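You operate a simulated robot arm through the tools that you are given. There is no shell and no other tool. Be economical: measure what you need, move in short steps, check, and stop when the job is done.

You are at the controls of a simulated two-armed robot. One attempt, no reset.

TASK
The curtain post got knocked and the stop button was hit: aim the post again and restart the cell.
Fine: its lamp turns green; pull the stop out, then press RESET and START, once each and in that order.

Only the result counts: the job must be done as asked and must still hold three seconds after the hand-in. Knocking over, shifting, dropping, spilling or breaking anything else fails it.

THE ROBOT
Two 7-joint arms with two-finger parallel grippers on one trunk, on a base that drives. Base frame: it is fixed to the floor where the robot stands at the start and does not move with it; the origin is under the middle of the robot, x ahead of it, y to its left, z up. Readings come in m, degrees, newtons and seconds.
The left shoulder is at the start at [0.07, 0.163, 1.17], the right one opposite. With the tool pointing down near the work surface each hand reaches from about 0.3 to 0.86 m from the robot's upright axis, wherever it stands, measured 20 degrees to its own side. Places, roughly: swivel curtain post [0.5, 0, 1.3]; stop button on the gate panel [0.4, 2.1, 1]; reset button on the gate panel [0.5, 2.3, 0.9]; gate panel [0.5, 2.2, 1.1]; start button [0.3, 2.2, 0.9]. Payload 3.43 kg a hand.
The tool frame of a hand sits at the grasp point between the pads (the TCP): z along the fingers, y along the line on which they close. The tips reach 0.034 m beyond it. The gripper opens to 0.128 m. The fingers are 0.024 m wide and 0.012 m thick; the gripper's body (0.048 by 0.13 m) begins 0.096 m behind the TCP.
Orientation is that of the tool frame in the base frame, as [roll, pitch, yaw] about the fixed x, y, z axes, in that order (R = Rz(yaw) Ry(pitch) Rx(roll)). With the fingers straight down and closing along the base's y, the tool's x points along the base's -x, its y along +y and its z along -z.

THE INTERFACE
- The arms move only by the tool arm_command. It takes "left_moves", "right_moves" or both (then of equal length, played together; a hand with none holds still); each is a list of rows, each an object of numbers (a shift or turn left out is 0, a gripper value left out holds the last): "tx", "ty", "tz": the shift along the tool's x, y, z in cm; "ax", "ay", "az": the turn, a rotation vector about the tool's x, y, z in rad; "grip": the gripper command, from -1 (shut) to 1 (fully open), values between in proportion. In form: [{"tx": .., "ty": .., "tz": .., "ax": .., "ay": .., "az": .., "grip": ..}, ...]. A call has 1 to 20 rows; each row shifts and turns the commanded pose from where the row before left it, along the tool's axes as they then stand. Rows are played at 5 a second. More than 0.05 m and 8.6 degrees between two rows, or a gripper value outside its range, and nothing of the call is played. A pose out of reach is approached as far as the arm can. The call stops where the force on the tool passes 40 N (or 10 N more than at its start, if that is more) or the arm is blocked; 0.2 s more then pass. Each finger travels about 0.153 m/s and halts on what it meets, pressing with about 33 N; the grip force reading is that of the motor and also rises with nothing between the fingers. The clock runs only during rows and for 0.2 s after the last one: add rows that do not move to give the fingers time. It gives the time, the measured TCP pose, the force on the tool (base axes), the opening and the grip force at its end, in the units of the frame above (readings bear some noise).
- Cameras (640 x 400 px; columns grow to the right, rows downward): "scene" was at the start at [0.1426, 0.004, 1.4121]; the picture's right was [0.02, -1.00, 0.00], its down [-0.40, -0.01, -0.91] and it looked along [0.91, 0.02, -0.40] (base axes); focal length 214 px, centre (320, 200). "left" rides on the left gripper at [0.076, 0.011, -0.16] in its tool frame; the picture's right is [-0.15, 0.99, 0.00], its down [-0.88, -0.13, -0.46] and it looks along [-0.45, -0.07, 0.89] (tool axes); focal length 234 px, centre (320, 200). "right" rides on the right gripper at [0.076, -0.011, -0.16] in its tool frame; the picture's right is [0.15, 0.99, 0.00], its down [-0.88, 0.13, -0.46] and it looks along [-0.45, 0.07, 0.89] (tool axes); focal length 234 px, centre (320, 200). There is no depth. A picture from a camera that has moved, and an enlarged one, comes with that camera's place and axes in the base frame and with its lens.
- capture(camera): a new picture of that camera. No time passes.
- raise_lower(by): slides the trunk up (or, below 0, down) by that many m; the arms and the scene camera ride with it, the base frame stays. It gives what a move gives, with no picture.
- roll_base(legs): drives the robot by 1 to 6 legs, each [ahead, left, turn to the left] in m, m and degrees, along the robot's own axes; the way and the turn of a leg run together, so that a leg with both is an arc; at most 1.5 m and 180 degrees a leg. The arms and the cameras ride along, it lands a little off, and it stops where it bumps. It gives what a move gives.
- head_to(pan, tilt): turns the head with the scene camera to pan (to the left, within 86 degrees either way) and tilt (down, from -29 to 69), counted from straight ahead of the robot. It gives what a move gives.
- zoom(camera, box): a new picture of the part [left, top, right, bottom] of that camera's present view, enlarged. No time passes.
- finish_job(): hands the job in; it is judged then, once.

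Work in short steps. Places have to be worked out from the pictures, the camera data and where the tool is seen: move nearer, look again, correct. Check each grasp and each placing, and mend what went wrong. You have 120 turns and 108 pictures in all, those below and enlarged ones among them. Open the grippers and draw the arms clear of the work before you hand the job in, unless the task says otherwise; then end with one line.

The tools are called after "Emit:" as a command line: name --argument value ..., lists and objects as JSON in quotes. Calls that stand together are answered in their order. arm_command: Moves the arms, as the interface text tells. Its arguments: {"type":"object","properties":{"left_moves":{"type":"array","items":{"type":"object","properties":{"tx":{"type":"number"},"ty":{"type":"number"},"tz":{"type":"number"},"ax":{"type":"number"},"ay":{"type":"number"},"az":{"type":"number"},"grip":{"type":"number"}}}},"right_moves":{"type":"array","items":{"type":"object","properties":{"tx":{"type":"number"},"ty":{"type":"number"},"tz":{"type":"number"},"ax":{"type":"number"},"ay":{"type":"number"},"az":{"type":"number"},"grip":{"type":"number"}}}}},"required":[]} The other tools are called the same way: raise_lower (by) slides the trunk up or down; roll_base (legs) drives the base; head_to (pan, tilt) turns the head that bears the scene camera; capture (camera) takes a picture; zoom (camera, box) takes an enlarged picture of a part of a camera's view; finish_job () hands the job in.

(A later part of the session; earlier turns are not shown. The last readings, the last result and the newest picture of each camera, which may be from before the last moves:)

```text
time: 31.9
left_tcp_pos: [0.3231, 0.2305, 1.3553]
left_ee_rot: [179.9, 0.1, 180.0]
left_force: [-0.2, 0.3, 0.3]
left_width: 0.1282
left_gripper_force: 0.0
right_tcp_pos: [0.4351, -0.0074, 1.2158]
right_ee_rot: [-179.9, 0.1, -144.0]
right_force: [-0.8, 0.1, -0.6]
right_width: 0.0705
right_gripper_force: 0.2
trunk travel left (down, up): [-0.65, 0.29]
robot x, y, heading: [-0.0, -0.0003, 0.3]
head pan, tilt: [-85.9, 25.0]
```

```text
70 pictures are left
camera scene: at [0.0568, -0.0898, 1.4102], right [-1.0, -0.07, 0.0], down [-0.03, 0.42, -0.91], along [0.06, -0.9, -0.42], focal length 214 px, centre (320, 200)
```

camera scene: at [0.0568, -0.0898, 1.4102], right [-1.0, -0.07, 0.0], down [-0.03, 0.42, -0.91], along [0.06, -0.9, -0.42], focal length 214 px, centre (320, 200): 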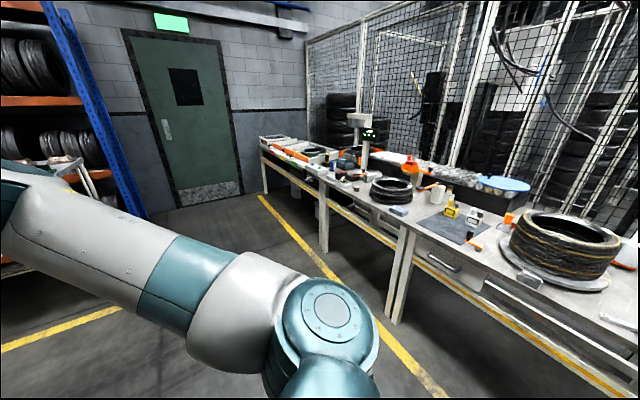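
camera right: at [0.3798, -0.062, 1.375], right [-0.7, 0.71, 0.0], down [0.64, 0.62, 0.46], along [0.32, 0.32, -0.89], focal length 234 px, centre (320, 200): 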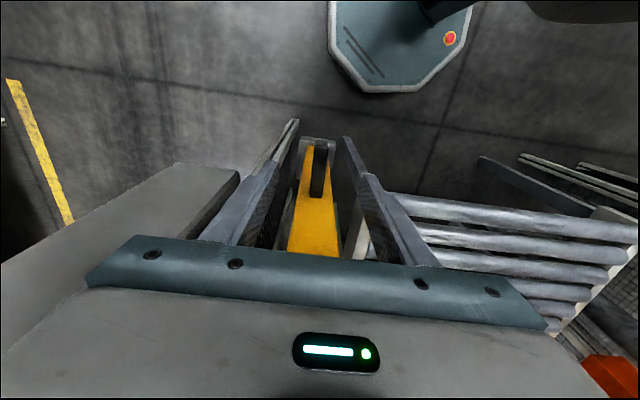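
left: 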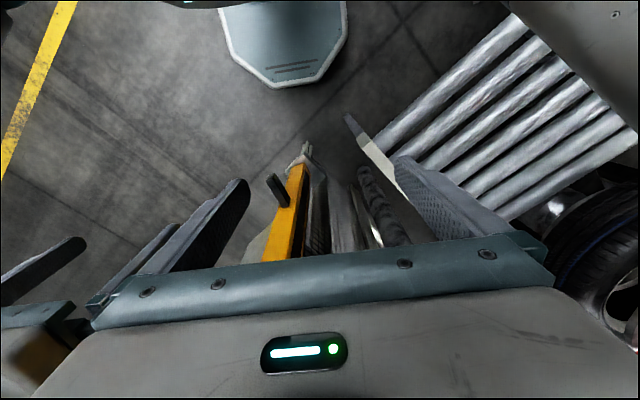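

The lamp post is done. A bench lies behind-right and the fence continues past the receiver, so I back off only 0.25 m, then square the right hand and turn left stepwise to look down the aisle.

Emit:
roll_base --legs '[[-0.25, 0, 0]]'

Emit:
arm_command --right_moves '[{"az": 0.14, "tx": 3}, {"az": 0.14, "tx": 3}, {"az": 0.14, "ty": -3}, {"az": 0.14, "ty": -3}, {"az": 0.07, "ty": -3}, {}]' --left_moves '[{"ty": -2}, {"ty": -2}, {}, {}, {}, {}]'

Emit:
roll_base --legs '[[0, 0, 60]]'

Emit:
head_to --pan 0 --tilt 20

Emit:
capture --camera "scene"

Emit:
head_to --pan 70 --tilt 20

Emit:
capture --camera "scene"

```text
time: 33.7
left_tcp_pos: [0.0732, 0.2306, 1.3546]
left_ee_rot: [-180.0, -0.1, 179.9]
left_force: [0.4, -0.5, -0.6]
left_width: 0.128
left_gripper_force: 0.0
right_tcp_pos: [0.1846, -0.0088, 1.2154]
right_ee_rot: [179.9, -0.1, -144.1]
right_force: [0.1, 0.1, -0.4]
right_width: 0.0705
right_gripper_force: 0.0
trunk travel left (down, up): [-0.65, 0.29]
robot x, y, heading: [-0.2488, 0.0004, 0.1]
head pan, tilt: [-85.9, 25.0]
```

```text
time: 35.1
left_tcp_pos: [0.0729, 0.1923, 1.3536]
left_ee_rot: [-179.9, 0.0, -179.9]
left_force: [0.2, 0.0, 0.9]
left_width: 0.1281
left_gripper_force: 0.1
right_tcp_pos: [0.1519, -0.1273, 1.2163]
right_ee_rot: [-180.0, 0.0, 179.8]
right_force: [0.3, 0.4, -0.1]
right_width: 0.0703
right_gripper_force: 0.1
trunk travel left (down, up): [-0.65, 0.29]
robot x, y, heading: [-0.2522, 0.001, -0.2]
head pan, tilt: [-85.9, 25.0]
```

```text
time: 38.1
left_tcp_pos: [-0.2547, 0.3751, 1.3549]
left_ee_rot: [179.9, 0.0, -120.1]
left_force: [0.0, -0.6, 0.2]
left_width: 0.1278
left_gripper_force: 0.1
right_tcp_pos: [0.0619, 0.2833, 1.2153]
right_ee_rot: [179.9, -0.2, -120.3]
right_force: [-0.6, 1.0, 0.1]
right_width: 0.0704
right_gripper_force: 0.1
trunk travel left (down, up): [-0.65, 0.29]
robot x, y, heading: [-0.2552, 0.0026, 59.9]
head pan, tilt: [-85.9, 25.0]
```

```text
time: 39.7
left_tcp_pos: [-0.2541, 0.3765, 1.3551]
left_ee_rot: [-180.0, 0.0, -120.2]
left_force: [0.4, -0.4, 0.6]
left_width: 0.1277
left_gripper_force: 0.1
right_tcp_pos: [0.0622, 0.2843, 1.2153]
right_ee_rot: [-179.9, 0.0, -120.2]
right_force: [-0.5, 0.2, -0.1]
right_width: 0.0703
right_gripper_force: 0.0
trunk travel left (down, up): [-0.65, 0.29]
robot x, y, heading: [-0.2502, 0.0, 59.8]
head pan, tilt: [0.0, 20.0]
```

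```text
69 pictures are left
camera scene: at [-0.1794, 0.1262, 1.4182], right [0.86, -0.5, 0.0], down [-0.17, -0.3, -0.94], along [0.47, 0.81, -0.34], focal length 214 px, centre (320, 200)
```

scene: 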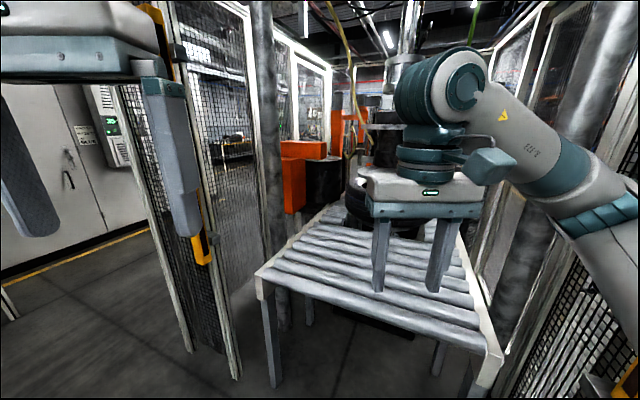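

```text
time: 41.1
left_tcp_pos: [-0.2545, 0.3757, 1.3541]
left_ee_rot: [-179.9, -0.1, -120.1]
left_force: [0.5, 0.3, 0.0]
left_width: 0.1282
left_gripper_force: 0.0
right_tcp_pos: [0.062, 0.2853, 1.2158]
right_ee_rot: [180.0, 0.0, -120.1]
right_force: [0.2, 0.3, -0.2]
right_width: 0.0704
right_gripper_force: 0.0
trunk travel left (down, up): [-0.65, 0.29]
robot x, y, heading: [-0.2541, -0.0012, 59.6]
head pan, tilt: [70.0, 20.0]
```

```text
68 pictures are left
camera scene: at [-0.2858, 0.1171, 1.4183], right [0.77, 0.64, 0.0], down [0.22, -0.26, -0.94], along [-0.6, 0.72, -0.34], focal length 214 px, centre (320, 200)
```

scene: 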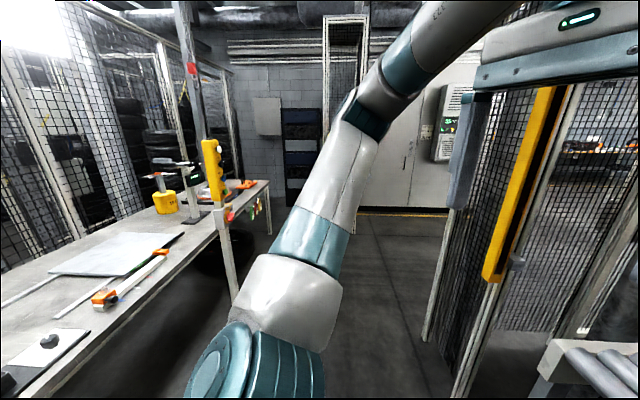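

The aisle runs between the bench and the receiver. I turn to its direction and drive 0.8 m, then look.

Emit:
roll_base --legs '[[0, 0, 66], [0.8, 0, 0]]'

Emit:
head_to --pan -35 --tilt 20

Emit:
capture --camera "scene"

Emit:
head_to --pan 35 --tilt 25

Emit:
capture --camera "scene"

```text
time: 48.3
left_tcp_pos: [-1.0536, 0.8047, 1.3536]
left_ee_rot: [180.0, 0.0, -54.8]
left_force: [-0.4, 0.0, 0.1]
left_width: 0.1281
left_gripper_force: 0.0
right_tcp_pos: [-0.8391, 1.0546, 1.2164]
right_ee_rot: [180.0, 0.0, -54.9]
right_force: [-0.6, -1.0, 0.7]
right_width: 0.0707
right_gripper_force: 0.1
trunk travel left (down, up): [-0.65, 0.29]
robot x, y, heading: [-0.7126, 0.6511, 125.5]
head pan, tilt: [70.0, 20.0]
```

```text
time: 50.1
left_tcp_pos: [-1.0546, 0.8057, 1.3552]
left_ee_rot: [180.0, 0.1, -54.8]
left_force: [-0.4, 0.2, 0.1]
left_width: 0.1281
left_gripper_force: 0.0
right_tcp_pos: [-0.8389, 1.054, 1.2155]
right_ee_rot: [180.0, 0.0, -54.8]
right_force: [0.0, 0.0, -0.5]
right_width: 0.0704
right_gripper_force: 0.0
trunk travel left (down, up): [-0.65, 0.29]
robot x, y, heading: [-0.7132, 0.6513, 125.2]
head pan, tilt: [-35.0, 20.0]
```

```text
67 pictures are left
camera scene: at [-0.7407, 0.788, 1.4182], right [1.0, 0.0, 0.0], down [0.0, -0.34, -0.94], along [0.0, 0.94, -0.34], focal length 214 px, centre (320, 200)
```

scene: 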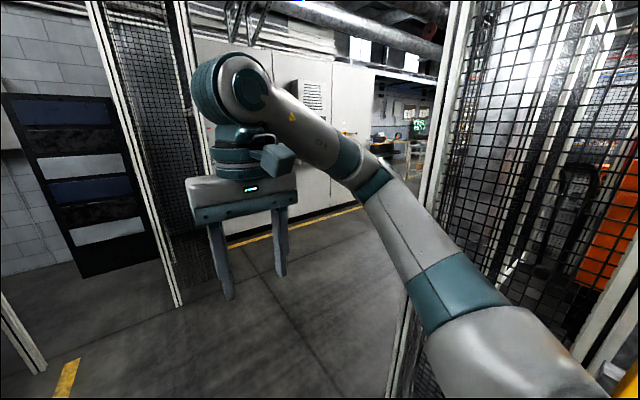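

```text
time: 51.5
left_tcp_pos: [-1.0539, 0.8062, 1.3558]
left_ee_rot: [180.0, 0.0, -54.8]
left_force: [-0.4, -0.2, -0.6]
left_width: 0.1277
left_gripper_force: 0.1
right_tcp_pos: [-0.8393, 1.0539, 1.2154]
right_ee_rot: [180.0, 0.1, -54.8]
right_force: [0.0, -0.5, -0.2]
right_width: 0.0705
right_gripper_force: 0.1
trunk travel left (down, up): [-0.65, 0.29]
robot x, y, heading: [-0.7085, 0.651, 125.4]
head pan, tilt: [35.0, 25.0]
```

```text
66 pictures are left
camera scene: at [-0.8269, 0.7261, 1.4102], right [0.34, 0.94, 0.0], down [0.4, -0.14, -0.91], along [-0.85, 0.31, -0.42], focal length 214 px, centre (320, 200)
```

scene: 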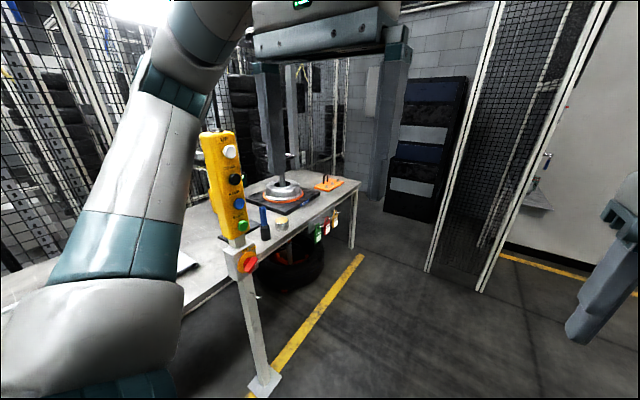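

A pedestal with its own buttons stands on the bench side; that's not the gate panel. I drive on 0.85 m past the fence end and turn right to look for the gate panel.

Emit:
roll_base --legs '[[0.85, 0, 0], [0, 0, -85]]'

Emit:
head_to --pan 0 --tilt 15

Emit:
capture --camera "scene"

```text
time: 59.7
left_tcp_pos: [-1.0783, 1.703, 1.3545]
left_ee_rot: [179.9, -0.1, -139.9]
left_force: [0.6, -0.2, 0.0]
left_width: 0.128
left_gripper_force: 0.1
right_tcp_pos: [-0.813, 1.512, 1.215]
right_ee_rot: [-180.0, 0.0, -140.1]
right_force: [-0.1, -0.3, 0.0]
right_width: 0.0706
right_gripper_force: 0.1
trunk travel left (down, up): [-0.65, 0.29]
robot x, y, heading: [-1.2035, 1.3476, 40.1]
head pan, tilt: [35.0, 25.0]
```

```text
time: 60.7
left_tcp_pos: [-1.0799, 1.703, 1.3558]
left_ee_rot: [-180.0, 0.1, -139.9]
left_force: [1.0, -0.2, 0.2]
left_width: 0.128
left_gripper_force: 0.1
right_tcp_pos: [-0.8124, 1.5108, 1.2145]
right_ee_rot: [180.0, 0.0, -140.0]
right_force: [0.4, 0.4, -0.8]
right_width: 0.0703
right_gripper_force: 0.0
trunk travel left (down, up): [-0.65, 0.29]
robot x, y, heading: [-1.204, 1.3506, 40.1]
head pan, tilt: [0.0, 15.0]
```

```text
65 pictures are left
camera scene: at [-1.0934, 1.4434, 1.4264], right [0.65, -0.76, 0.0], down [-0.2, -0.17, -0.97], along [0.74, 0.62, -0.26], focal length 214 px, centre (320, 200)
```

scene: 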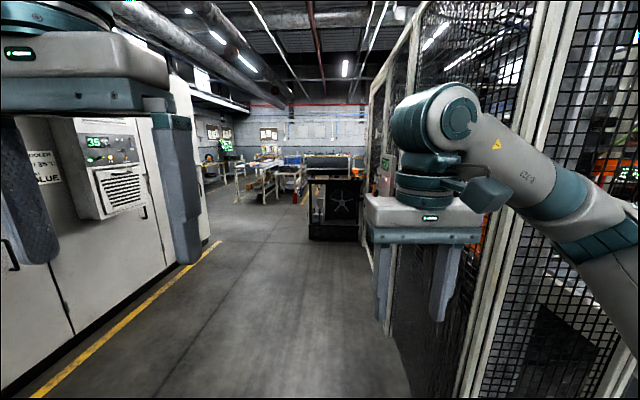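

The fence runs along the aisle on my right, with a panel on it ahead behind the right gripper. I move 0.35 m left away from the fence, then ahead 1.2 m, and look right.

Emit:
roll_base --legs '[[0, 0.35, 0], [1.2, 0, 0]]'

Emit:
head_to --pan -45 --tilt 20

Emit:
capture --camera "scene"

```text
time: 68.6
left_tcp_pos: [-0.3863, 2.7371, 1.3559]
left_ee_rot: [-179.9, -0.1, -140.4]
left_force: [-1.2, 0.1, 0.8]
left_width: 0.128
left_gripper_force: 0.2
right_tcp_pos: [-0.1217, 2.5424, 1.2164]
right_ee_rot: [-180.0, 0.0, -140.5]
right_force: [0.1, 0.9, 0.4]
right_width: 0.0705
right_gripper_force: 0.1
trunk travel left (down, up): [-0.65, 0.29]
robot x, y, heading: [-0.5155, 2.3831, 39.6]
head pan, tilt: [0.0, 15.0]
```

```text
time: 69.8
left_tcp_pos: [-0.385, 2.7378, 1.3553]
left_ee_rot: [-180.0, -0.1, -140.3]
left_force: [0.3, 0.1, 0.6]
left_width: 0.128
left_gripper_force: 0.0
right_tcp_pos: [-0.1218, 2.5424, 1.2141]
right_ee_rot: [180.0, 0.1, -140.5]
right_force: [0.1, -0.2, 0.0]
right_width: 0.0707
right_gripper_force: 0.1
trunk travel left (down, up): [-0.65, 0.29]
robot x, y, heading: [-0.5145, 2.3874, 39.7]
head pan, tilt: [-45.0, 20.0]
```

```text
64 pictures are left
camera scene: at [-0.382, 2.4102, 1.4183], right [-0.09, -1.0, 0.0], down [-0.34, 0.03, -0.94], along [0.94, -0.09, -0.34], focal length 214 px, centre (320, 200)
```

scene: 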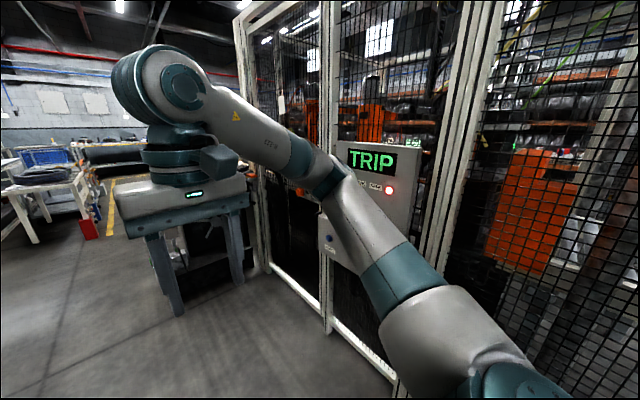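

The panel with a "TRIP" display is on the fence. I drive 0.6 m ahead, then turn 90° right to face it.

Emit:
roll_base --legs '[[0.6, 0.08, 0], [0, 0, -90]]'

Emit:
head_to --pan 0 --tilt 25

Emit:
capture --camera "scene"

```text
time: 77.0
left_tcp_pos: [0.2512, 2.7007, 1.3547]
left_ee_rot: [179.9, 0.0, 129.8]
left_force: [-1.0, -0.8, -0.2]
left_width: 0.1281
left_gripper_force: 0.1
right_tcp_pos: [0.0559, 2.4366, 1.2162]
right_ee_rot: [179.9, 0.0, 129.7]
right_force: [0.3, 0.1, 0.8]
right_width: 0.0702
right_gripper_force: 0.1
trunk travel left (down, up): [-0.65, 0.29]
robot x, y, heading: [-0.106, 2.8285, -50.3]
head pan, tilt: [-45.0, 20.0]
```

```text
time: 78.1
left_tcp_pos: [0.2499, 2.7004, 1.3543]
left_ee_rot: [-180.0, 0.0, 129.8]
left_force: [-0.1, 0.0, -0.5]
left_width: 0.1281
left_gripper_force: 0.1
right_tcp_pos: [0.057, 2.4359, 1.2157]
right_ee_rot: [-180.0, 0.0, 129.7]
right_force: [0.6, 0.1, 0.6]
right_width: 0.0704
right_gripper_force: 0.1
trunk travel left (down, up): [-0.65, 0.29]
robot x, y, heading: [-0.1012, 2.827, -50.3]
head pan, tilt: [0.0, 25.0]
```

```text
63 pictures are left
camera scene: at [-0.0127, 2.7201, 1.4102], right [-0.77, -0.64, 0.0], down [-0.27, 0.33, -0.91], along [0.58, -0.7, -0.42], focal length 214 px, centre (320, 200)
```

scene: 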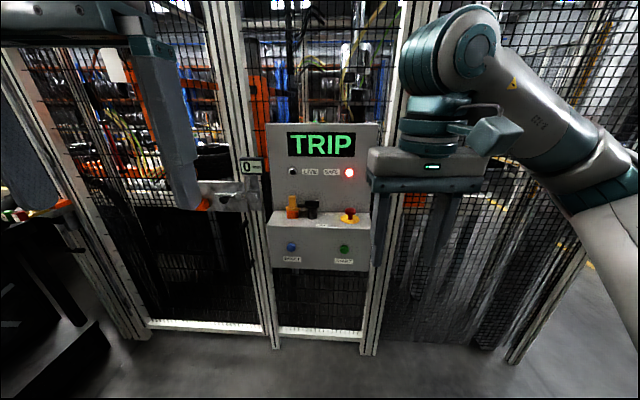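

The panel: display, STOP mushroom on the ledge, blue RESET and green START on the lower face. I zoom in.

Emit:
zoom --camera "scene" --box '[260, 115, 390, 275]'

Emit:
zoom --camera "scene" --box '[265, 185, 385, 275]'

```text
2.50 times, centred on (325, 195) of scene
camera zoom: at [-0.0127, 2.7201, 1.4102], right [-0.77, -0.64, 0.0], down [-0.27, 0.33, -0.91], along [0.58, -0.7, -0.42], focal length 536 px, centre (308, 212)
```

zoom: 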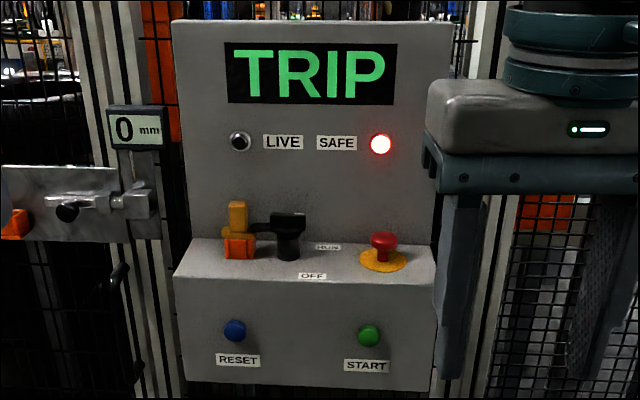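

```text
4.44 times, centred on (325, 230) of scene
camera zoom: at [-0.0127, 2.7201, 1.4102], right [-0.77, -0.64, 0.0], down [-0.27, 0.33, -0.91], along [0.58, -0.7, -0.42], focal length 953 px, centre (298, 67)
```

zoom: 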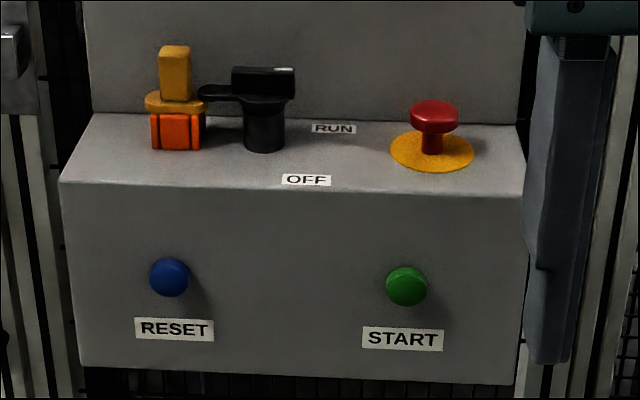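

From the geometry: STOP head about 0.88 m ahead and 0.12 m right at z≈1.02; RESET 0.81 ahead / 0.11 left, START 0.81 ahead / 0.095 right, z≈0.89. I drive 0.2 m nearer, with the right hand pulled a bit up first.

Emit:
roll_base --legs '[[0.2, 0, 0]]'

Emit:
head_to --pan 0 --tilt 38

Emit:
capture --camera "scene"

Emit:
capture --camera "right"

```text
time: 79.7
left_tcp_pos: [0.3775, 2.5479, 1.3563]
left_ee_rot: [-180.0, 0.0, 129.7]
left_force: [-0.3, 0.4, 0.3]
left_width: 0.1281
left_gripper_force: 0.1
right_tcp_pos: [0.1825, 2.2823, 1.2164]
right_ee_rot: [-179.9, -0.1, 129.7]
right_force: [0.5, 0.3, -0.9]
right_width: 0.0705
right_gripper_force: 0.1
trunk travel left (down, up): [-0.65, 0.29]
robot x, y, heading: [0.025, 2.6745, -50.1]
head pan, tilt: [0.0, 25.0]
```

```text
time: 80.5
left_tcp_pos: [0.3774, 2.5466, 1.3547]
left_ee_rot: [-180.0, -0.1, 129.7]
left_force: [-0.2, -0.5, 0.3]
left_width: 0.128
left_gripper_force: 0.0
right_tcp_pos: [0.1822, 2.2817, 1.2155]
right_ee_rot: [180.0, -0.2, 129.5]
right_force: [1.1, -0.4, 0.3]
right_width: 0.0703
right_gripper_force: 0.0
trunk travel left (down, up): [-0.65, 0.29]
robot x, y, heading: [0.022, 2.6717, -50.2]
head pan, tilt: [0.0, 38.0]
```

```text
60 pictures are left
camera scene: at [0.1115, 2.5704, 1.3898], right [-0.77, -0.64, 0.0], down [-0.39, 0.47, -0.79], along [0.5, -0.61, -0.62], focal length 214 px, centre (320, 200)
```

scene: 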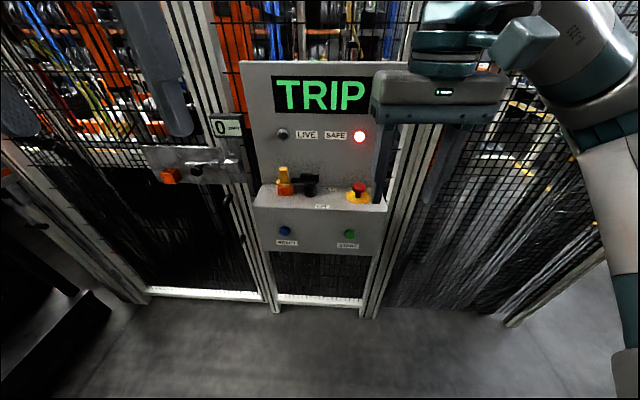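

```text
59 pictures are left
camera right: at [0.126, 2.3333, 1.3748], right [0.67, 0.74, 0.0], down [0.66, -0.6, 0.46], along [0.34, -0.3, -0.89], focal length 234 px, centre (320, 200)
```

right: 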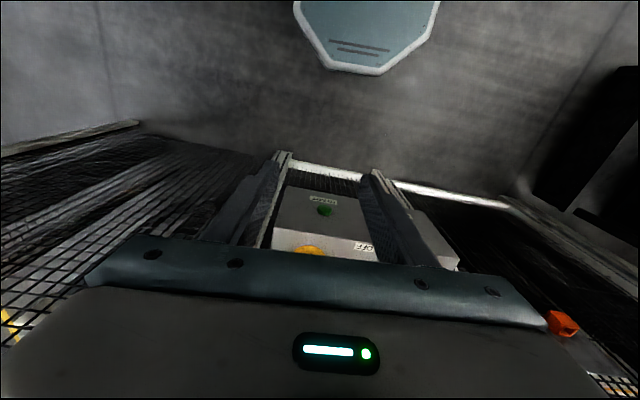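

STOP head estimated at (0.362, 2.08, 1.02): 0.27 m further ahead of the right hand. I tilt the hand 17° so its body leans away from the panel wall, open, and go over the mushroom at safe height.

Emit:
arm_command --right_moves '[{"ay": -0.15, "grip": 1}, {"ay": -0.15}, {"tx": -3.8, "tz": 2.9, "ty": 0.3}, {"tx": -3.8, "tz": 2.9, "ty": 0.3}, {"tx": -3.8, "tz": 2.9, "ty": 0.3}, {"tx": -3.8, "tz": 2.9}, {"tx": -3.8, "tz": 2.9}, {}]'

Emit:
capture --camera "right"

Emit:
zoom --camera "scene" --box '[240, 80, 440, 260]'

```text
time: 82.2
left_tcp_pos: [0.3776, 2.548, 1.356]
left_ee_rot: [179.9, 0.0, 129.7]
left_force: [0.6, 0.1, -0.1]
left_width: 0.128
left_gripper_force: 0.1
right_tcp_pos: [0.3342, 2.1132, 1.1319]
right_ee_rot: [179.9, 17.2, 129.6]
right_force: [0.3, -0.2, -0.3]
right_width: 0.1279
right_gripper_force: 0.0
trunk travel left (down, up): [-0.65, 0.29]
robot x, y, heading: [0.0226, 2.6748, -50.5]
head pan, tilt: [0.0, 38.0]
```

```text
58 pictures are left
camera right: at [0.2485, 2.1994, 1.2627], right [0.67, 0.74, -0.04], down [0.55, -0.46, 0.7], along [0.49, -0.49, -0.72], focal length 234 px, centre (320, 200)
```

right: 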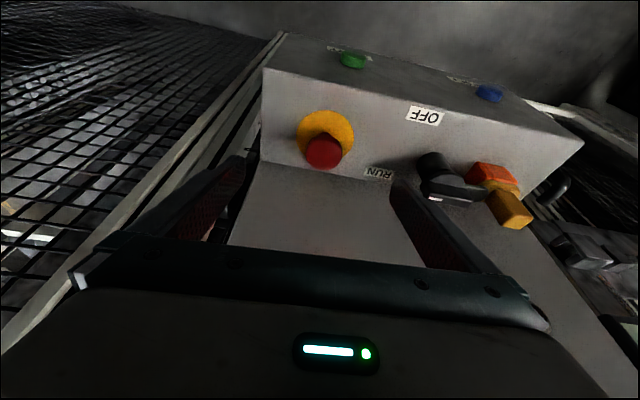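

```text
2.22 times, centred on (340, 170) of scene
camera zoom: at [0.1105, 2.5715, 1.3899], right [-0.77, -0.64, 0.0], down [-0.39, 0.47, -0.79], along [0.5, -0.61, -0.62], focal length 477 px, centre (276, 267)
```

zoom: 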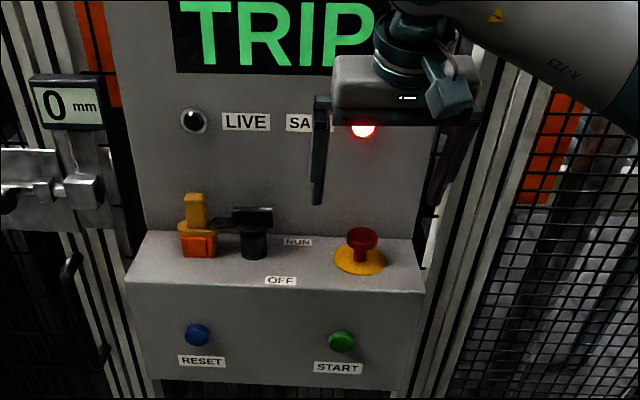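

Mushroom top triangulates to (0.352, 2.097, 1.03); I descend so that the pads stand either side of its head.

Emit:
arm_command --right_moves '[{"tx": 0.3, "tz": 3.6, "ty": 0.3}, {"tx": 0.3, "tz": 3.5}, {"tx": 0.3, "tz": 3.3}, {}]'

Emit:
capture --camera "right"

Emit:
zoom --camera "scene" --box '[280, 130, 430, 260]'

```text
time: 83.2
left_tcp_pos: [0.3762, 2.5502, 1.3549]
left_ee_rot: [180.0, 0.1, 129.6]
left_force: [-0.5, -0.4, -0.5]
left_width: 0.128
left_gripper_force: 0.2
right_tcp_pos: [0.348, 2.1008, 1.0369]
right_ee_rot: [-179.9, 17.6, 129.5]
right_force: [-2.1, -1.2, 28.6]
right_width: 0.1278
right_gripper_force: 0.0
trunk travel left (down, up): [-0.65, 0.29]
robot x, y, heading: [0.0234, 2.6749, -50.2]
head pan, tilt: [0.0, 38.0]
```

```text
56 pictures are left
camera right: at [0.2627, 2.1869, 1.1649], right [0.67, 0.74, -0.04], down [0.55, -0.46, 0.7], along [0.5, -0.5, -0.71], focal length 234 px, centre (320, 200)
```

right: 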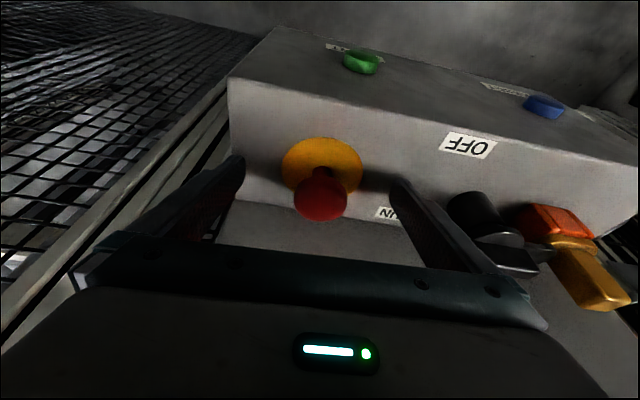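

```text
3.08 times, centred on (355, 195) of scene
camera zoom: at [0.1093, 2.5736, 1.3907], right [-0.77, -0.64, 0.0], down [-0.39, 0.47, -0.79], along [0.5, -0.61, -0.61], focal length 660 px, centre (212, 215)
```

zoom: 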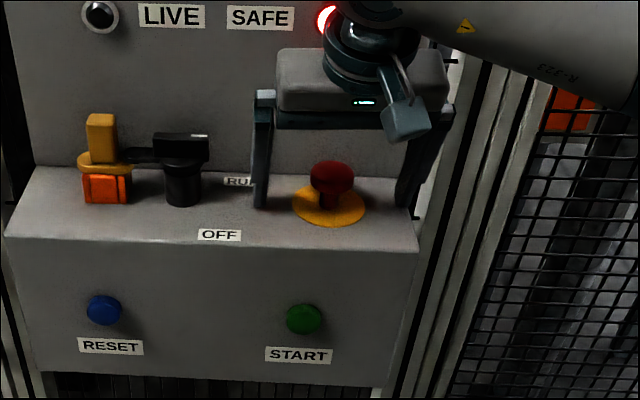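

28 N upward: the tips touch the ledge (so it's at z≈1.0). I lift 6 mm; the mushroom is centred, then I close on its head.

Emit:
arm_command --right_moves '[{"tx": -0.15, "tz": -0.6}, {"grip": 0}, {"grip": -0.3}, {"grip": -1}, {}, {}]'

Emit:
zoom --camera "scene" --box '[280, 130, 430, 260]'

```text
time: 84.7
left_tcp_pos: [0.3775, 2.5491, 1.3549]
left_ee_rot: [-179.9, 0.1, 129.6]
left_force: [1.0, 0.2, -1.2]
left_width: 0.128
left_gripper_force: 0.0
right_tcp_pos: [0.3487, 2.1011, 1.0379]
right_ee_rot: [180.0, 17.2, 129.7]
right_force: [-1.1, 7.0, -5.6]
right_width: 0.0401
right_gripper_force: 44.5
trunk travel left (down, up): [-0.65, 0.29]
robot x, y, heading: [0.0234, 2.6696, -50.2]
head pan, tilt: [0.0, 38.0]
```

```text
3.08 times, centred on (355, 195) of scene
camera zoom: at [0.1113, 2.5715, 1.3898], right [-0.77, -0.64, 0.0], down [-0.39, 0.47, -0.79], along [0.5, -0.61, -0.62], focal length 660 px, centre (212, 215)
```

zoom: 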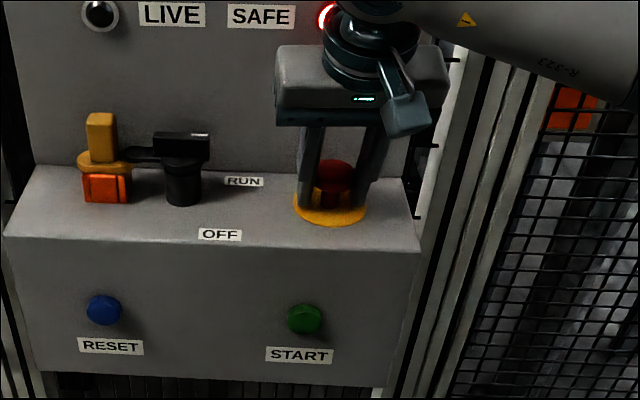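

Head gripped at 40 mm. I pull straight up in small steps.

Emit:
arm_command --right_moves '[{"tx": -0.15, "tz": -0.48}, {"tx": -0.15, "tz": -0.48}, {"tx": -0.15, "tz": -0.48}, {}]'

Emit:
zoom --camera "scene" --box '[240, 70, 430, 260]'

```text
time: 85.7
left_tcp_pos: [0.3787, 2.5469, 1.3545]
left_ee_rot: [-179.9, -0.1, 129.8]
left_force: [0.4, -0.3, 0.3]
left_width: 0.1283
left_gripper_force: 0.2
right_tcp_pos: [0.3496, 2.1021, 1.0483]
right_ee_rot: [-179.8, 16.8, 129.8]
right_force: [-2.7, 18.6, -36.3]
right_width: 0.0401
right_gripper_force: 45.0
trunk travel left (down, up): [-0.65, 0.29]
robot x, y, heading: [0.0242, 2.6755, -50.3]
head pan, tilt: [0.0, 38.0]
```

```text
2.11 times, centred on (335, 165) of scene
camera zoom: at [0.1128, 2.5704, 1.3892], right [-0.77, -0.64, 0.0], down [-0.39, 0.47, -0.79], along [0.5, -0.61, -0.62], focal length 452 px, centre (288, 274)
```

zoom: 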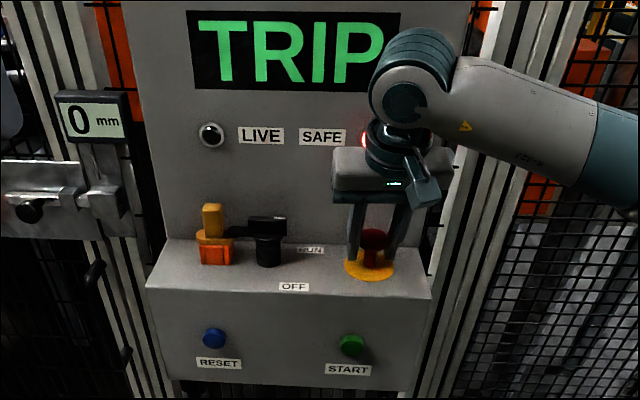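

The hand rose 10 mm with 36 N. I release and look at the head's height.

Emit:
arm_command --right_moves '[{"grip": -0.1}, {"grip": 0.5}, {}, {"tx": -1.2, "tz": -3.8}, {"tx": -1, "tz": -3.2}, {}]'

Emit:
zoom --camera "scene" --box '[280, 130, 430, 260]'

Emit:
capture --camera "right"

```text
time: 87.0
left_tcp_pos: [0.3778, 2.5465, 1.3555]
left_ee_rot: [-180.0, 0.0, 129.7]
left_force: [-0.3, -0.6, 0.1]
left_width: 0.128
left_gripper_force: 0.1
right_tcp_pos: [0.3475, 2.1004, 1.1237]
right_ee_rot: [179.8, 17.1, 129.6]
right_force: [0.2, -0.6, -0.3]
right_width: 0.0961
right_gripper_force: 0.0
trunk travel left (down, up): [-0.65, 0.29]
robot x, y, heading: [0.0241, 2.6735, -50.5]
head pan, tilt: [0.0, 38.0]
```

```text
3.08 times, centred on (355, 195) of scene
camera zoom: at [0.111, 2.5703, 1.3898], right [-0.77, -0.64, 0.0], down [-0.39, 0.47, -0.79], along [0.5, -0.61, -0.62], focal length 660 px, centre (212, 215)
```

zoom: 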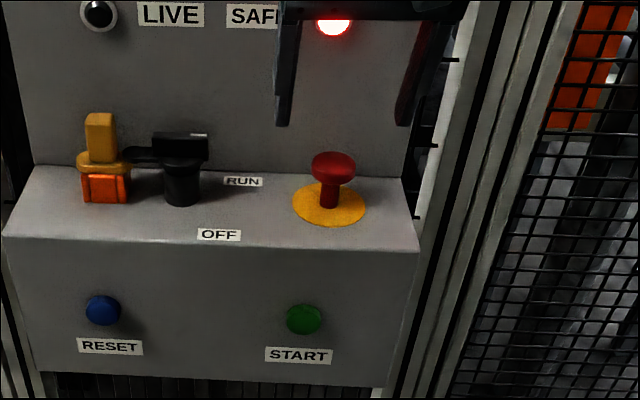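

```text
51 pictures are left
camera right: at [0.2634, 2.1853, 1.2549], right [0.67, 0.74, -0.04], down [0.55, -0.46, 0.7], along [0.49, -0.49, -0.72], focal length 234 px, centre (320, 200)
```

right: 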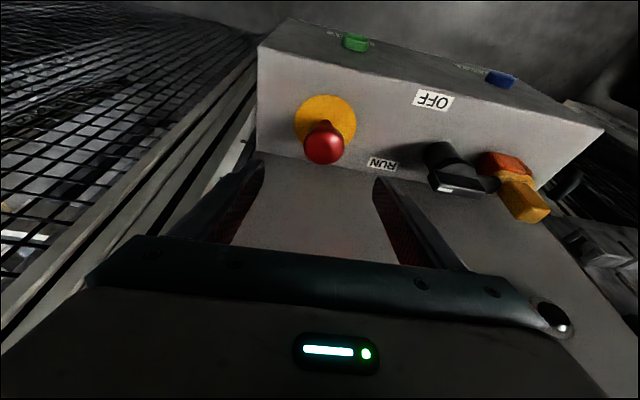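

The head now stands about 10 mm higher. To be sure it's fully out, I grip once more and give it another pull.

Emit:
arm_command --right_moves '[{"tx": 1.0, "tz": 3.2}, {"tx": 1.2, "tz": 3.8}, {"grip": -0.3}, {"grip": -1}, {}, {}]'

Emit:
arm_command --right_moves '[{"tx": -0.15, "tz": -0.48}, {"tx": -0.15, "tz": -0.48}, {}]'

```text
time: 88.5
left_tcp_pos: [0.3797, 2.5467, 1.3554]
left_ee_rot: [-180.0, -0.1, 129.7]
left_force: [0.3, 0.4, 0.1]
left_width: 0.1282
left_gripper_force: 0.1
right_tcp_pos: [0.3499, 2.1015, 1.0517]
right_ee_rot: [179.9, 17.2, 129.5]
right_force: [6.9, 1.8, -1.4]
right_width: 0.0402
right_gripper_force: 45.0
trunk travel left (down, up): [-0.65, 0.29]
robot x, y, heading: [0.0233, 2.6746, -50.2]
head pan, tilt: [0.0, 38.0]
```

```text
time: 89.2
left_tcp_pos: [0.3802, 2.5463, 1.3544]
left_ee_rot: [180.0, -0.1, 129.8]
left_force: [-0.2, 0.2, 0.2]
left_width: 0.1282
left_gripper_force: 0.1
right_tcp_pos: [0.3506, 2.1007, 1.0584]
right_ee_rot: [-179.9, 16.7, 129.7]
right_force: [1.0, 14.0, -37.5]
right_width: 0.0405
right_gripper_force: 44.8
trunk travel left (down, up): [-0.65, 0.29]
robot x, y, heading: [0.0234, 2.6746, -50.1]
head pan, tilt: [0.0, 38.0]
```

I release again and compare the head height.

Emit:
arm_command --right_moves '[{"grip": -0.1}, {"grip": 0.5}, {}, {"tx": -1.0, "tz": -3.2}, {"tx": -0.9, "tz": -2.8}, {}]'

Emit:
zoom --camera "scene" --box '[280, 130, 430, 260]'

```text
time: 90.7
left_tcp_pos: [0.3774, 2.5469, 1.3542]
left_ee_rot: [-179.9, 0.1, 129.8]
left_force: [-0.4, 0.4, 0.2]
left_width: 0.128
left_gripper_force: 0.0
right_tcp_pos: [0.3491, 2.1003, 1.1257]
right_ee_rot: [179.9, 17.1, 129.6]
right_force: [0.2, 0.0, 0.6]
right_width: 0.0961
right_gripper_force: 0.1
trunk travel left (down, up): [-0.65, 0.29]
robot x, y, heading: [0.0234, 2.6741, -50.3]
head pan, tilt: [0.0, 38.0]
```

```text
3.08 times, centred on (355, 195) of scene
camera zoom: at [0.1109, 2.5705, 1.3898], right [-0.77, -0.64, 0.0], down [-0.39, 0.47, -0.79], along [0.5, -0.61, -0.62], focal length 660 px, centre (212, 215)
```

zoom: 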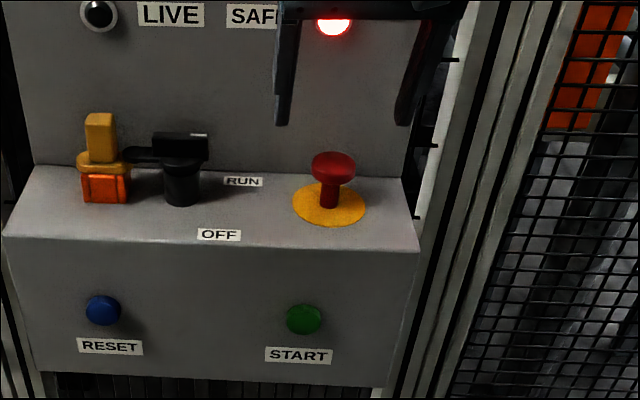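

The head is at the same height, so the stop is fully out. I raise the right hand clear, back the base 0.12 m for room, and tip the left hand to point forward with closed fingers for pressing RESET.

Emit:
arm_command --right_moves '[{"tz": -4}, {"tz": -4}, {"tz": -4}, {"ay": 0.15}, {"ay": 0.15}]'

Emit:
roll_base --legs '[[-0.14, 0, 0]]'

Emit:
arm_command --left_moves '[{"ay": -0.145, "grip": -1}, {"ay": -0.145}, {"ay": -0.145}, {"ay": -0.145}, {"ay": -0.145}, {"ay": -0.145}, {"ay": -0.145}, {"ay": -0.145}, {"ay": -0.145}, {"ay": -0.145}, {"ay": -0.12}, {}]' --right_moves '[{"tx": 3}, {"tx": 3}, {"tx": 3}, {"tx": 3}, {}, {}, {}, {}, {}, {}, {}, {}]'

Emit:
capture --camera "scene"

```text
time: 91.8
left_tcp_pos: [0.3771, 2.5472, 1.3559]
left_ee_rot: [180.0, 0.0, 129.7]
left_force: [-0.3, -0.5, 0.0]
left_width: 0.1281
left_gripper_force: 0.1
right_tcp_pos: [0.327, 2.1281, 1.2405]
right_ee_rot: [-180.0, 0.0, 129.6]
right_force: [0.1, -0.2, 0.6]
right_width: 0.0959
right_gripper_force: 0.0
trunk travel left (down, up): [-0.65, 0.29]
robot x, y, heading: [0.0214, 2.6716, -50.2]
head pan, tilt: [0.0, 38.0]
```

```text
time: 93.2
left_tcp_pos: [0.2887, 2.654, 1.3549]
left_ee_rot: [180.0, -0.2, 129.6]
left_force: [0.7, -0.2, 0.2]
left_width: 0.1281
left_gripper_force: 0.1
right_tcp_pos: [0.2387, 2.2337, 1.2398]
right_ee_rot: [179.9, -0.2, 129.5]
right_force: [0.5, -0.3, -1.2]
right_width: 0.096
right_gripper_force: 0.2
trunk travel left (down, up): [-0.65, 0.29]
robot x, y, heading: [-0.0643, 2.7787, -50.1]
head pan, tilt: [0.0, 38.0]
```

```text
time: 95.8
left_tcp_pos: [0.2779, 2.6294, 1.4721]
left_ee_rot: [173.2, 89.9, 122.9]
left_force: [-0.7, -0.5, -0.3]
left_width: 0.0
left_gripper_force: 32.6
left hand out of reach, approached as far as the arm can: row 8, 9, 10, 11
right_tcp_pos: [0.1607, 2.3275, 1.2403]
right_ee_rot: [-180.0, 0.0, 129.6]
right_force: [0.8, 0.7, -0.3]
right_width: 0.0959
right_gripper_force: 0.0
trunk travel left (down, up): [-0.65, 0.29]
robot x, y, heading: [-0.0666, 2.7836, -50.2]
head pan, tilt: [0.0, 38.0]
```

```text
49 pictures are left
camera scene: at [0.022, 2.6788, 1.3898], right [-0.77, -0.64, 0.0], down [-0.39, 0.47, -0.79], along [0.5, -0.61, -0.62], focal length 214 px, centre (320, 200)
```

scene: 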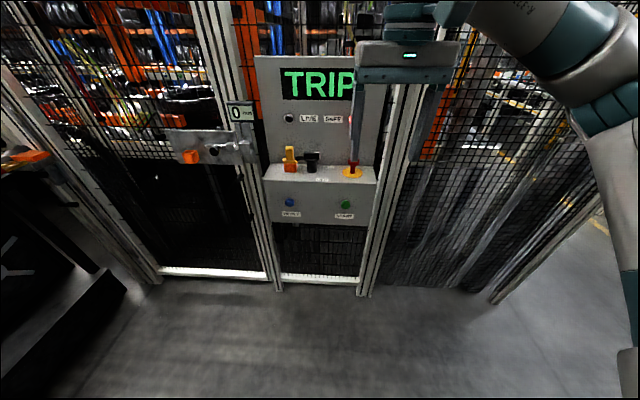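

The left arm can't hold a level pose that close to the shoulder, but further out it will. I move it forward 18 cm and down toward button height.

Emit:
arm_command --left_moves '[{"tz": 4.5}, {"tz": 4.5}, {"tz": 4}, {"tx": 4, "tz": 2}, {"tx": 4.5, "ty": -1}, {"tx": 4.5, "ty": -1}, {"tx": 4.5, "ty": -1}, {"tx": 4.5, "ty": -1}, {"tx": 4.5, "ty": -1}, {"tx": 4.5, "ty": -1}, {"tx": 4.5, "ty": -1}, {"tx": 4}, {}, {}]'

Emit:
capture --camera "scene"

Emit:
capture --camera "left"

```text
time: 98.8
left_tcp_pos: [0.3321, 2.3867, 1.1335]
left_ee_rot: [166.7, 89.9, 116.4]
left_force: [0.5, 0.7, -0.2]
left_width: 0.0
left_gripper_force: 33.0
left hand out of reach, approached as far as the arm can: row 5, 6, 7, 8, 9, 10
right_tcp_pos: [0.1594, 2.3272, 1.2395]
right_ee_rot: [179.9, 0.0, 129.6]
right_force: [-0.5, -0.3, 0.6]
right_width: 0.0961
right_gripper_force: 0.1
trunk travel left (down, up): [-0.65, 0.29]
robot x, y, heading: [-0.0657, 2.7805, -50.5]
head pan, tilt: [0.0, 38.0]
```

```text
48 pictures are left
camera scene: at [0.0213, 2.6783, 1.3898], right [-0.77, -0.64, 0.0], down [-0.39, 0.47, -0.79], along [0.5, -0.61, -0.62], focal length 214 px, centre (320, 200)
```

scene: 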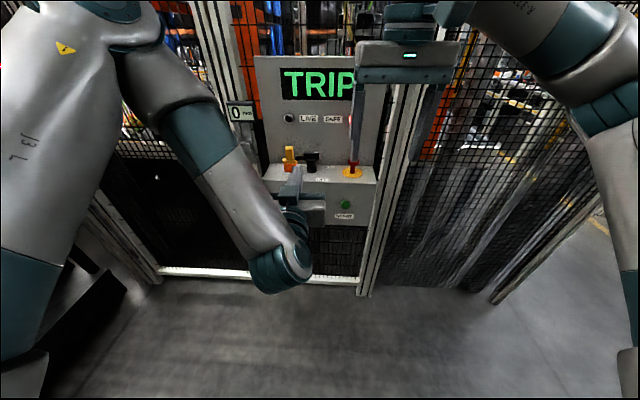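

```text
47 pictures are left
camera left: at [0.2379, 2.517, 1.057], right [0.76, 0.63, 0.15], down [-0.39, 0.27, 0.88], along [0.52, -0.73, 0.45], focal length 234 px, centre (320, 200)
```

left: 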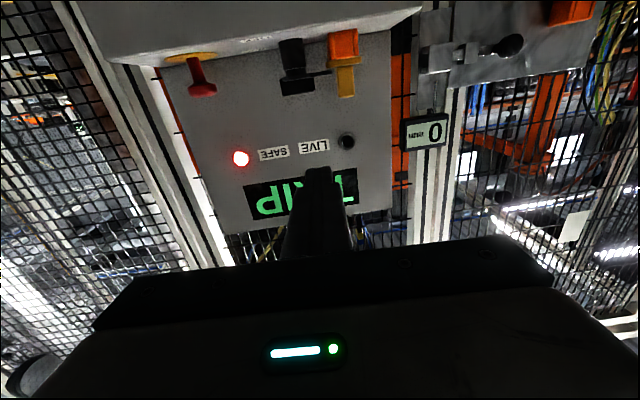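

The hand points forward properly but stays high at z 1.13 due to arm limits. I lower the trunk 0.22 m instead to bring it to button height.

Emit:
raise_lower --by -0.22

Emit:
capture --camera "scene"

Emit:
capture --camera "left"

```text
time: 101.1
left_tcp_pos: [0.3325, 2.3869, 0.9132]
left_ee_rot: [-174.8, 89.9, 134.9]
left_force: [0.5, 0.4, 0.6]
left_width: 0.0
left_gripper_force: 32.8
right_tcp_pos: [0.1601, 2.3285, 1.0204]
right_ee_rot: [-179.9, 0.0, 129.6]
right_force: [0.4, -0.1, 0.0]
right_width: 0.096
right_gripper_force: 0.1
trunk travel left (down, up): [-0.43, 0.51]
robot x, y, heading: [-0.0653, 2.7784, -50.2]
head pan, tilt: [0.0, 38.0]
```

```text
46 pictures are left
camera scene: at [0.0216, 2.6788, 1.1699], right [-0.77, -0.64, 0.0], down [-0.39, 0.47, -0.79], along [0.5, -0.61, -0.62], focal length 214 px, centre (320, 200)
```

scene: 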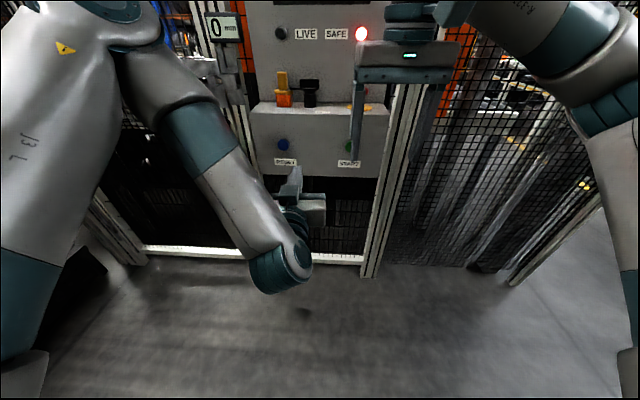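

```text
45 pictures are left
camera left: at [0.238, 2.5173, 0.8372], right [0.76, 0.63, 0.15], down [-0.39, 0.27, 0.88], along [0.52, -0.73, 0.45], focal length 234 px, centre (320, 200)
```

left: 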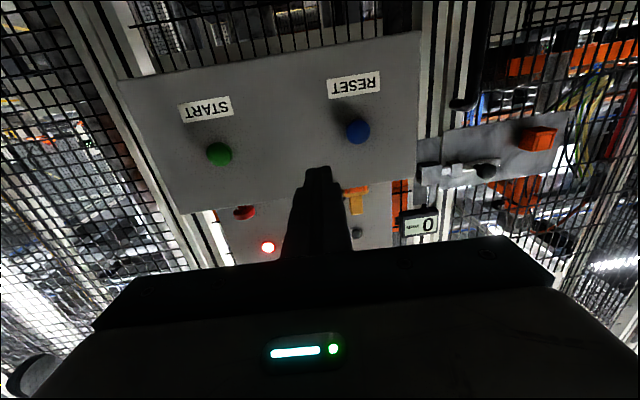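

RESET triangulates to (0.487, 2.285, 0.907). The left fingertips need 5.4 cm left, 0.6 cm down and 14 cm ahead; I align and come to about 4 cm away.

Emit:
arm_command --left_moves '[{"ty": 2.7, "tx": 0.3}, {"ty": 2.7, "tx": 0.3}, {"tz": 3.5}, {"tz": 3.5}, {"tz": 3}, {}]'

Emit:
capture --camera "left"

Emit:
zoom --camera "scene" --box '[220, 80, 400, 240]'

```text
time: 102.5
left_tcp_pos: [0.4396, 2.3196, 0.9049]
left_ee_rot: [178.4, 89.7, 128.5]
left_force: [-0.5, 0.5, 0.3]
left_width: 0.0
left_gripper_force: 33.6
left hand out of reach, approached as far as the arm can: row 1, 2
right_tcp_pos: [0.1608, 2.3274, 1.0217]
right_ee_rot: [180.0, 0.1, 129.6]
right_force: [-0.5, 0.4, -0.1]
right_width: 0.096
right_gripper_force: 0.0
trunk travel left (down, up): [-0.43, 0.51]
robot x, y, heading: [-0.0647, 2.7802, -50.3]
head pan, tilt: [0.0, 38.0]
```

```text
44 pictures are left
camera left: at [0.3447, 2.4489, 0.8293], right [0.76, 0.64, 0.15], down [-0.39, 0.26, 0.88], along [0.52, -0.73, 0.45], focal length 234 px, centre (320, 200)
```

left: 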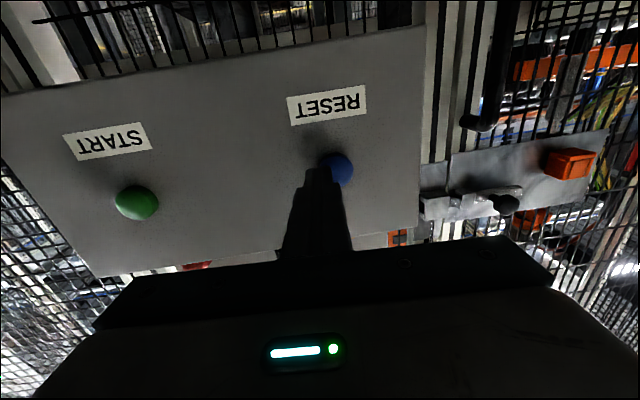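

```text
2.50 times, centred on (310, 160) of scene
camera zoom: at [0.0213, 2.6789, 1.1699], right [-0.77, -0.64, 0.0], down [-0.39, 0.47, -0.79], along [0.5, -0.61, -0.62], focal length 536 px, centre (345, 300)
```

zoom: 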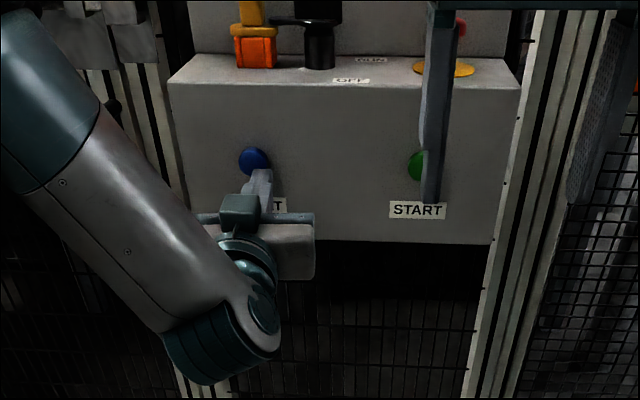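

The tip needs 1.7 cm more to the left and is about 2 cm from the button. I align, then press slowly.

Emit:
arm_command --left_moves '[{"ty": 1.7}, {}, {"tz": 1.2}, {"tz": 0.6}, {"tz": 0.4}, {"tz": 0.3}, {"tz": 0.3}, {}]'

Emit:
zoom --camera "left" --box '[240, 70, 440, 230]'

Emit:
zoom --camera "scene" --box '[220, 0, 400, 180]'

```text
time: 104.3
left_tcp_pos: [0.4532, 2.3014, 0.9134]
left_ee_rot: [178.5, 89.7, 128.5]
left_force: [-0.6, 1.8, 0.1]
left_width: 0.0
left_gripper_force: 32.6
left hand out of reach, approached as far as the arm can: row 1, 3, 7
right_tcp_pos: [0.1603, 2.3271, 1.021]
right_ee_rot: [179.9, 0.0, 129.5]
right_force: [-0.1, -0.9, 0.2]
right_width: 0.0961
right_gripper_force: 0.0
trunk travel left (down, up): [-0.43, 0.51]
robot x, y, heading: [-0.066, 2.7824, -50.1]
head pan, tilt: [0.0, 38.0]
```

```text
2.50 times, centred on (340, 150) of left
camera zoom: at [0.3581, 2.4311, 0.8387], right [0.76, 0.64, 0.15], down [-0.39, 0.26, 0.88], along [0.52, -0.73, 0.45], focal length 585 px, centre (270, 325)
```

zoom: 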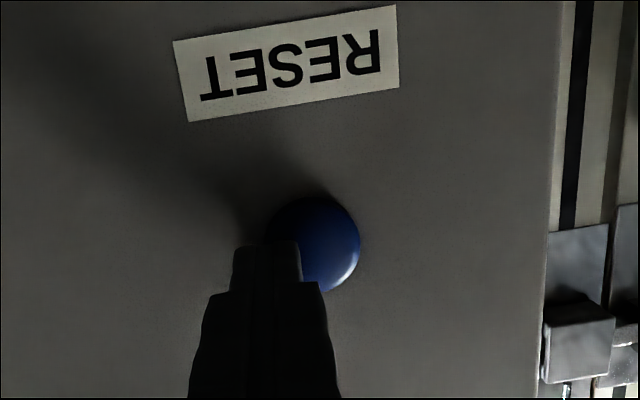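

```text
2.22 times, centred on (310, 90) of scene
camera zoom: at [0.0216, 2.6788, 1.1698], right [-0.77, -0.64, 0.0], down [-0.39, 0.47, -0.79], along [0.5, -0.61, -0.62], focal length 477 px, centre (342, 444)
```

zoom: 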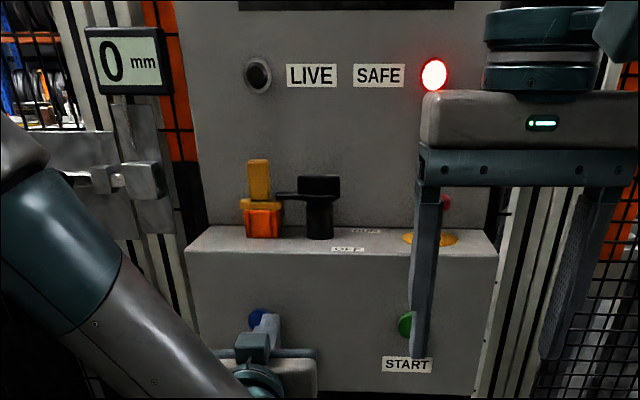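

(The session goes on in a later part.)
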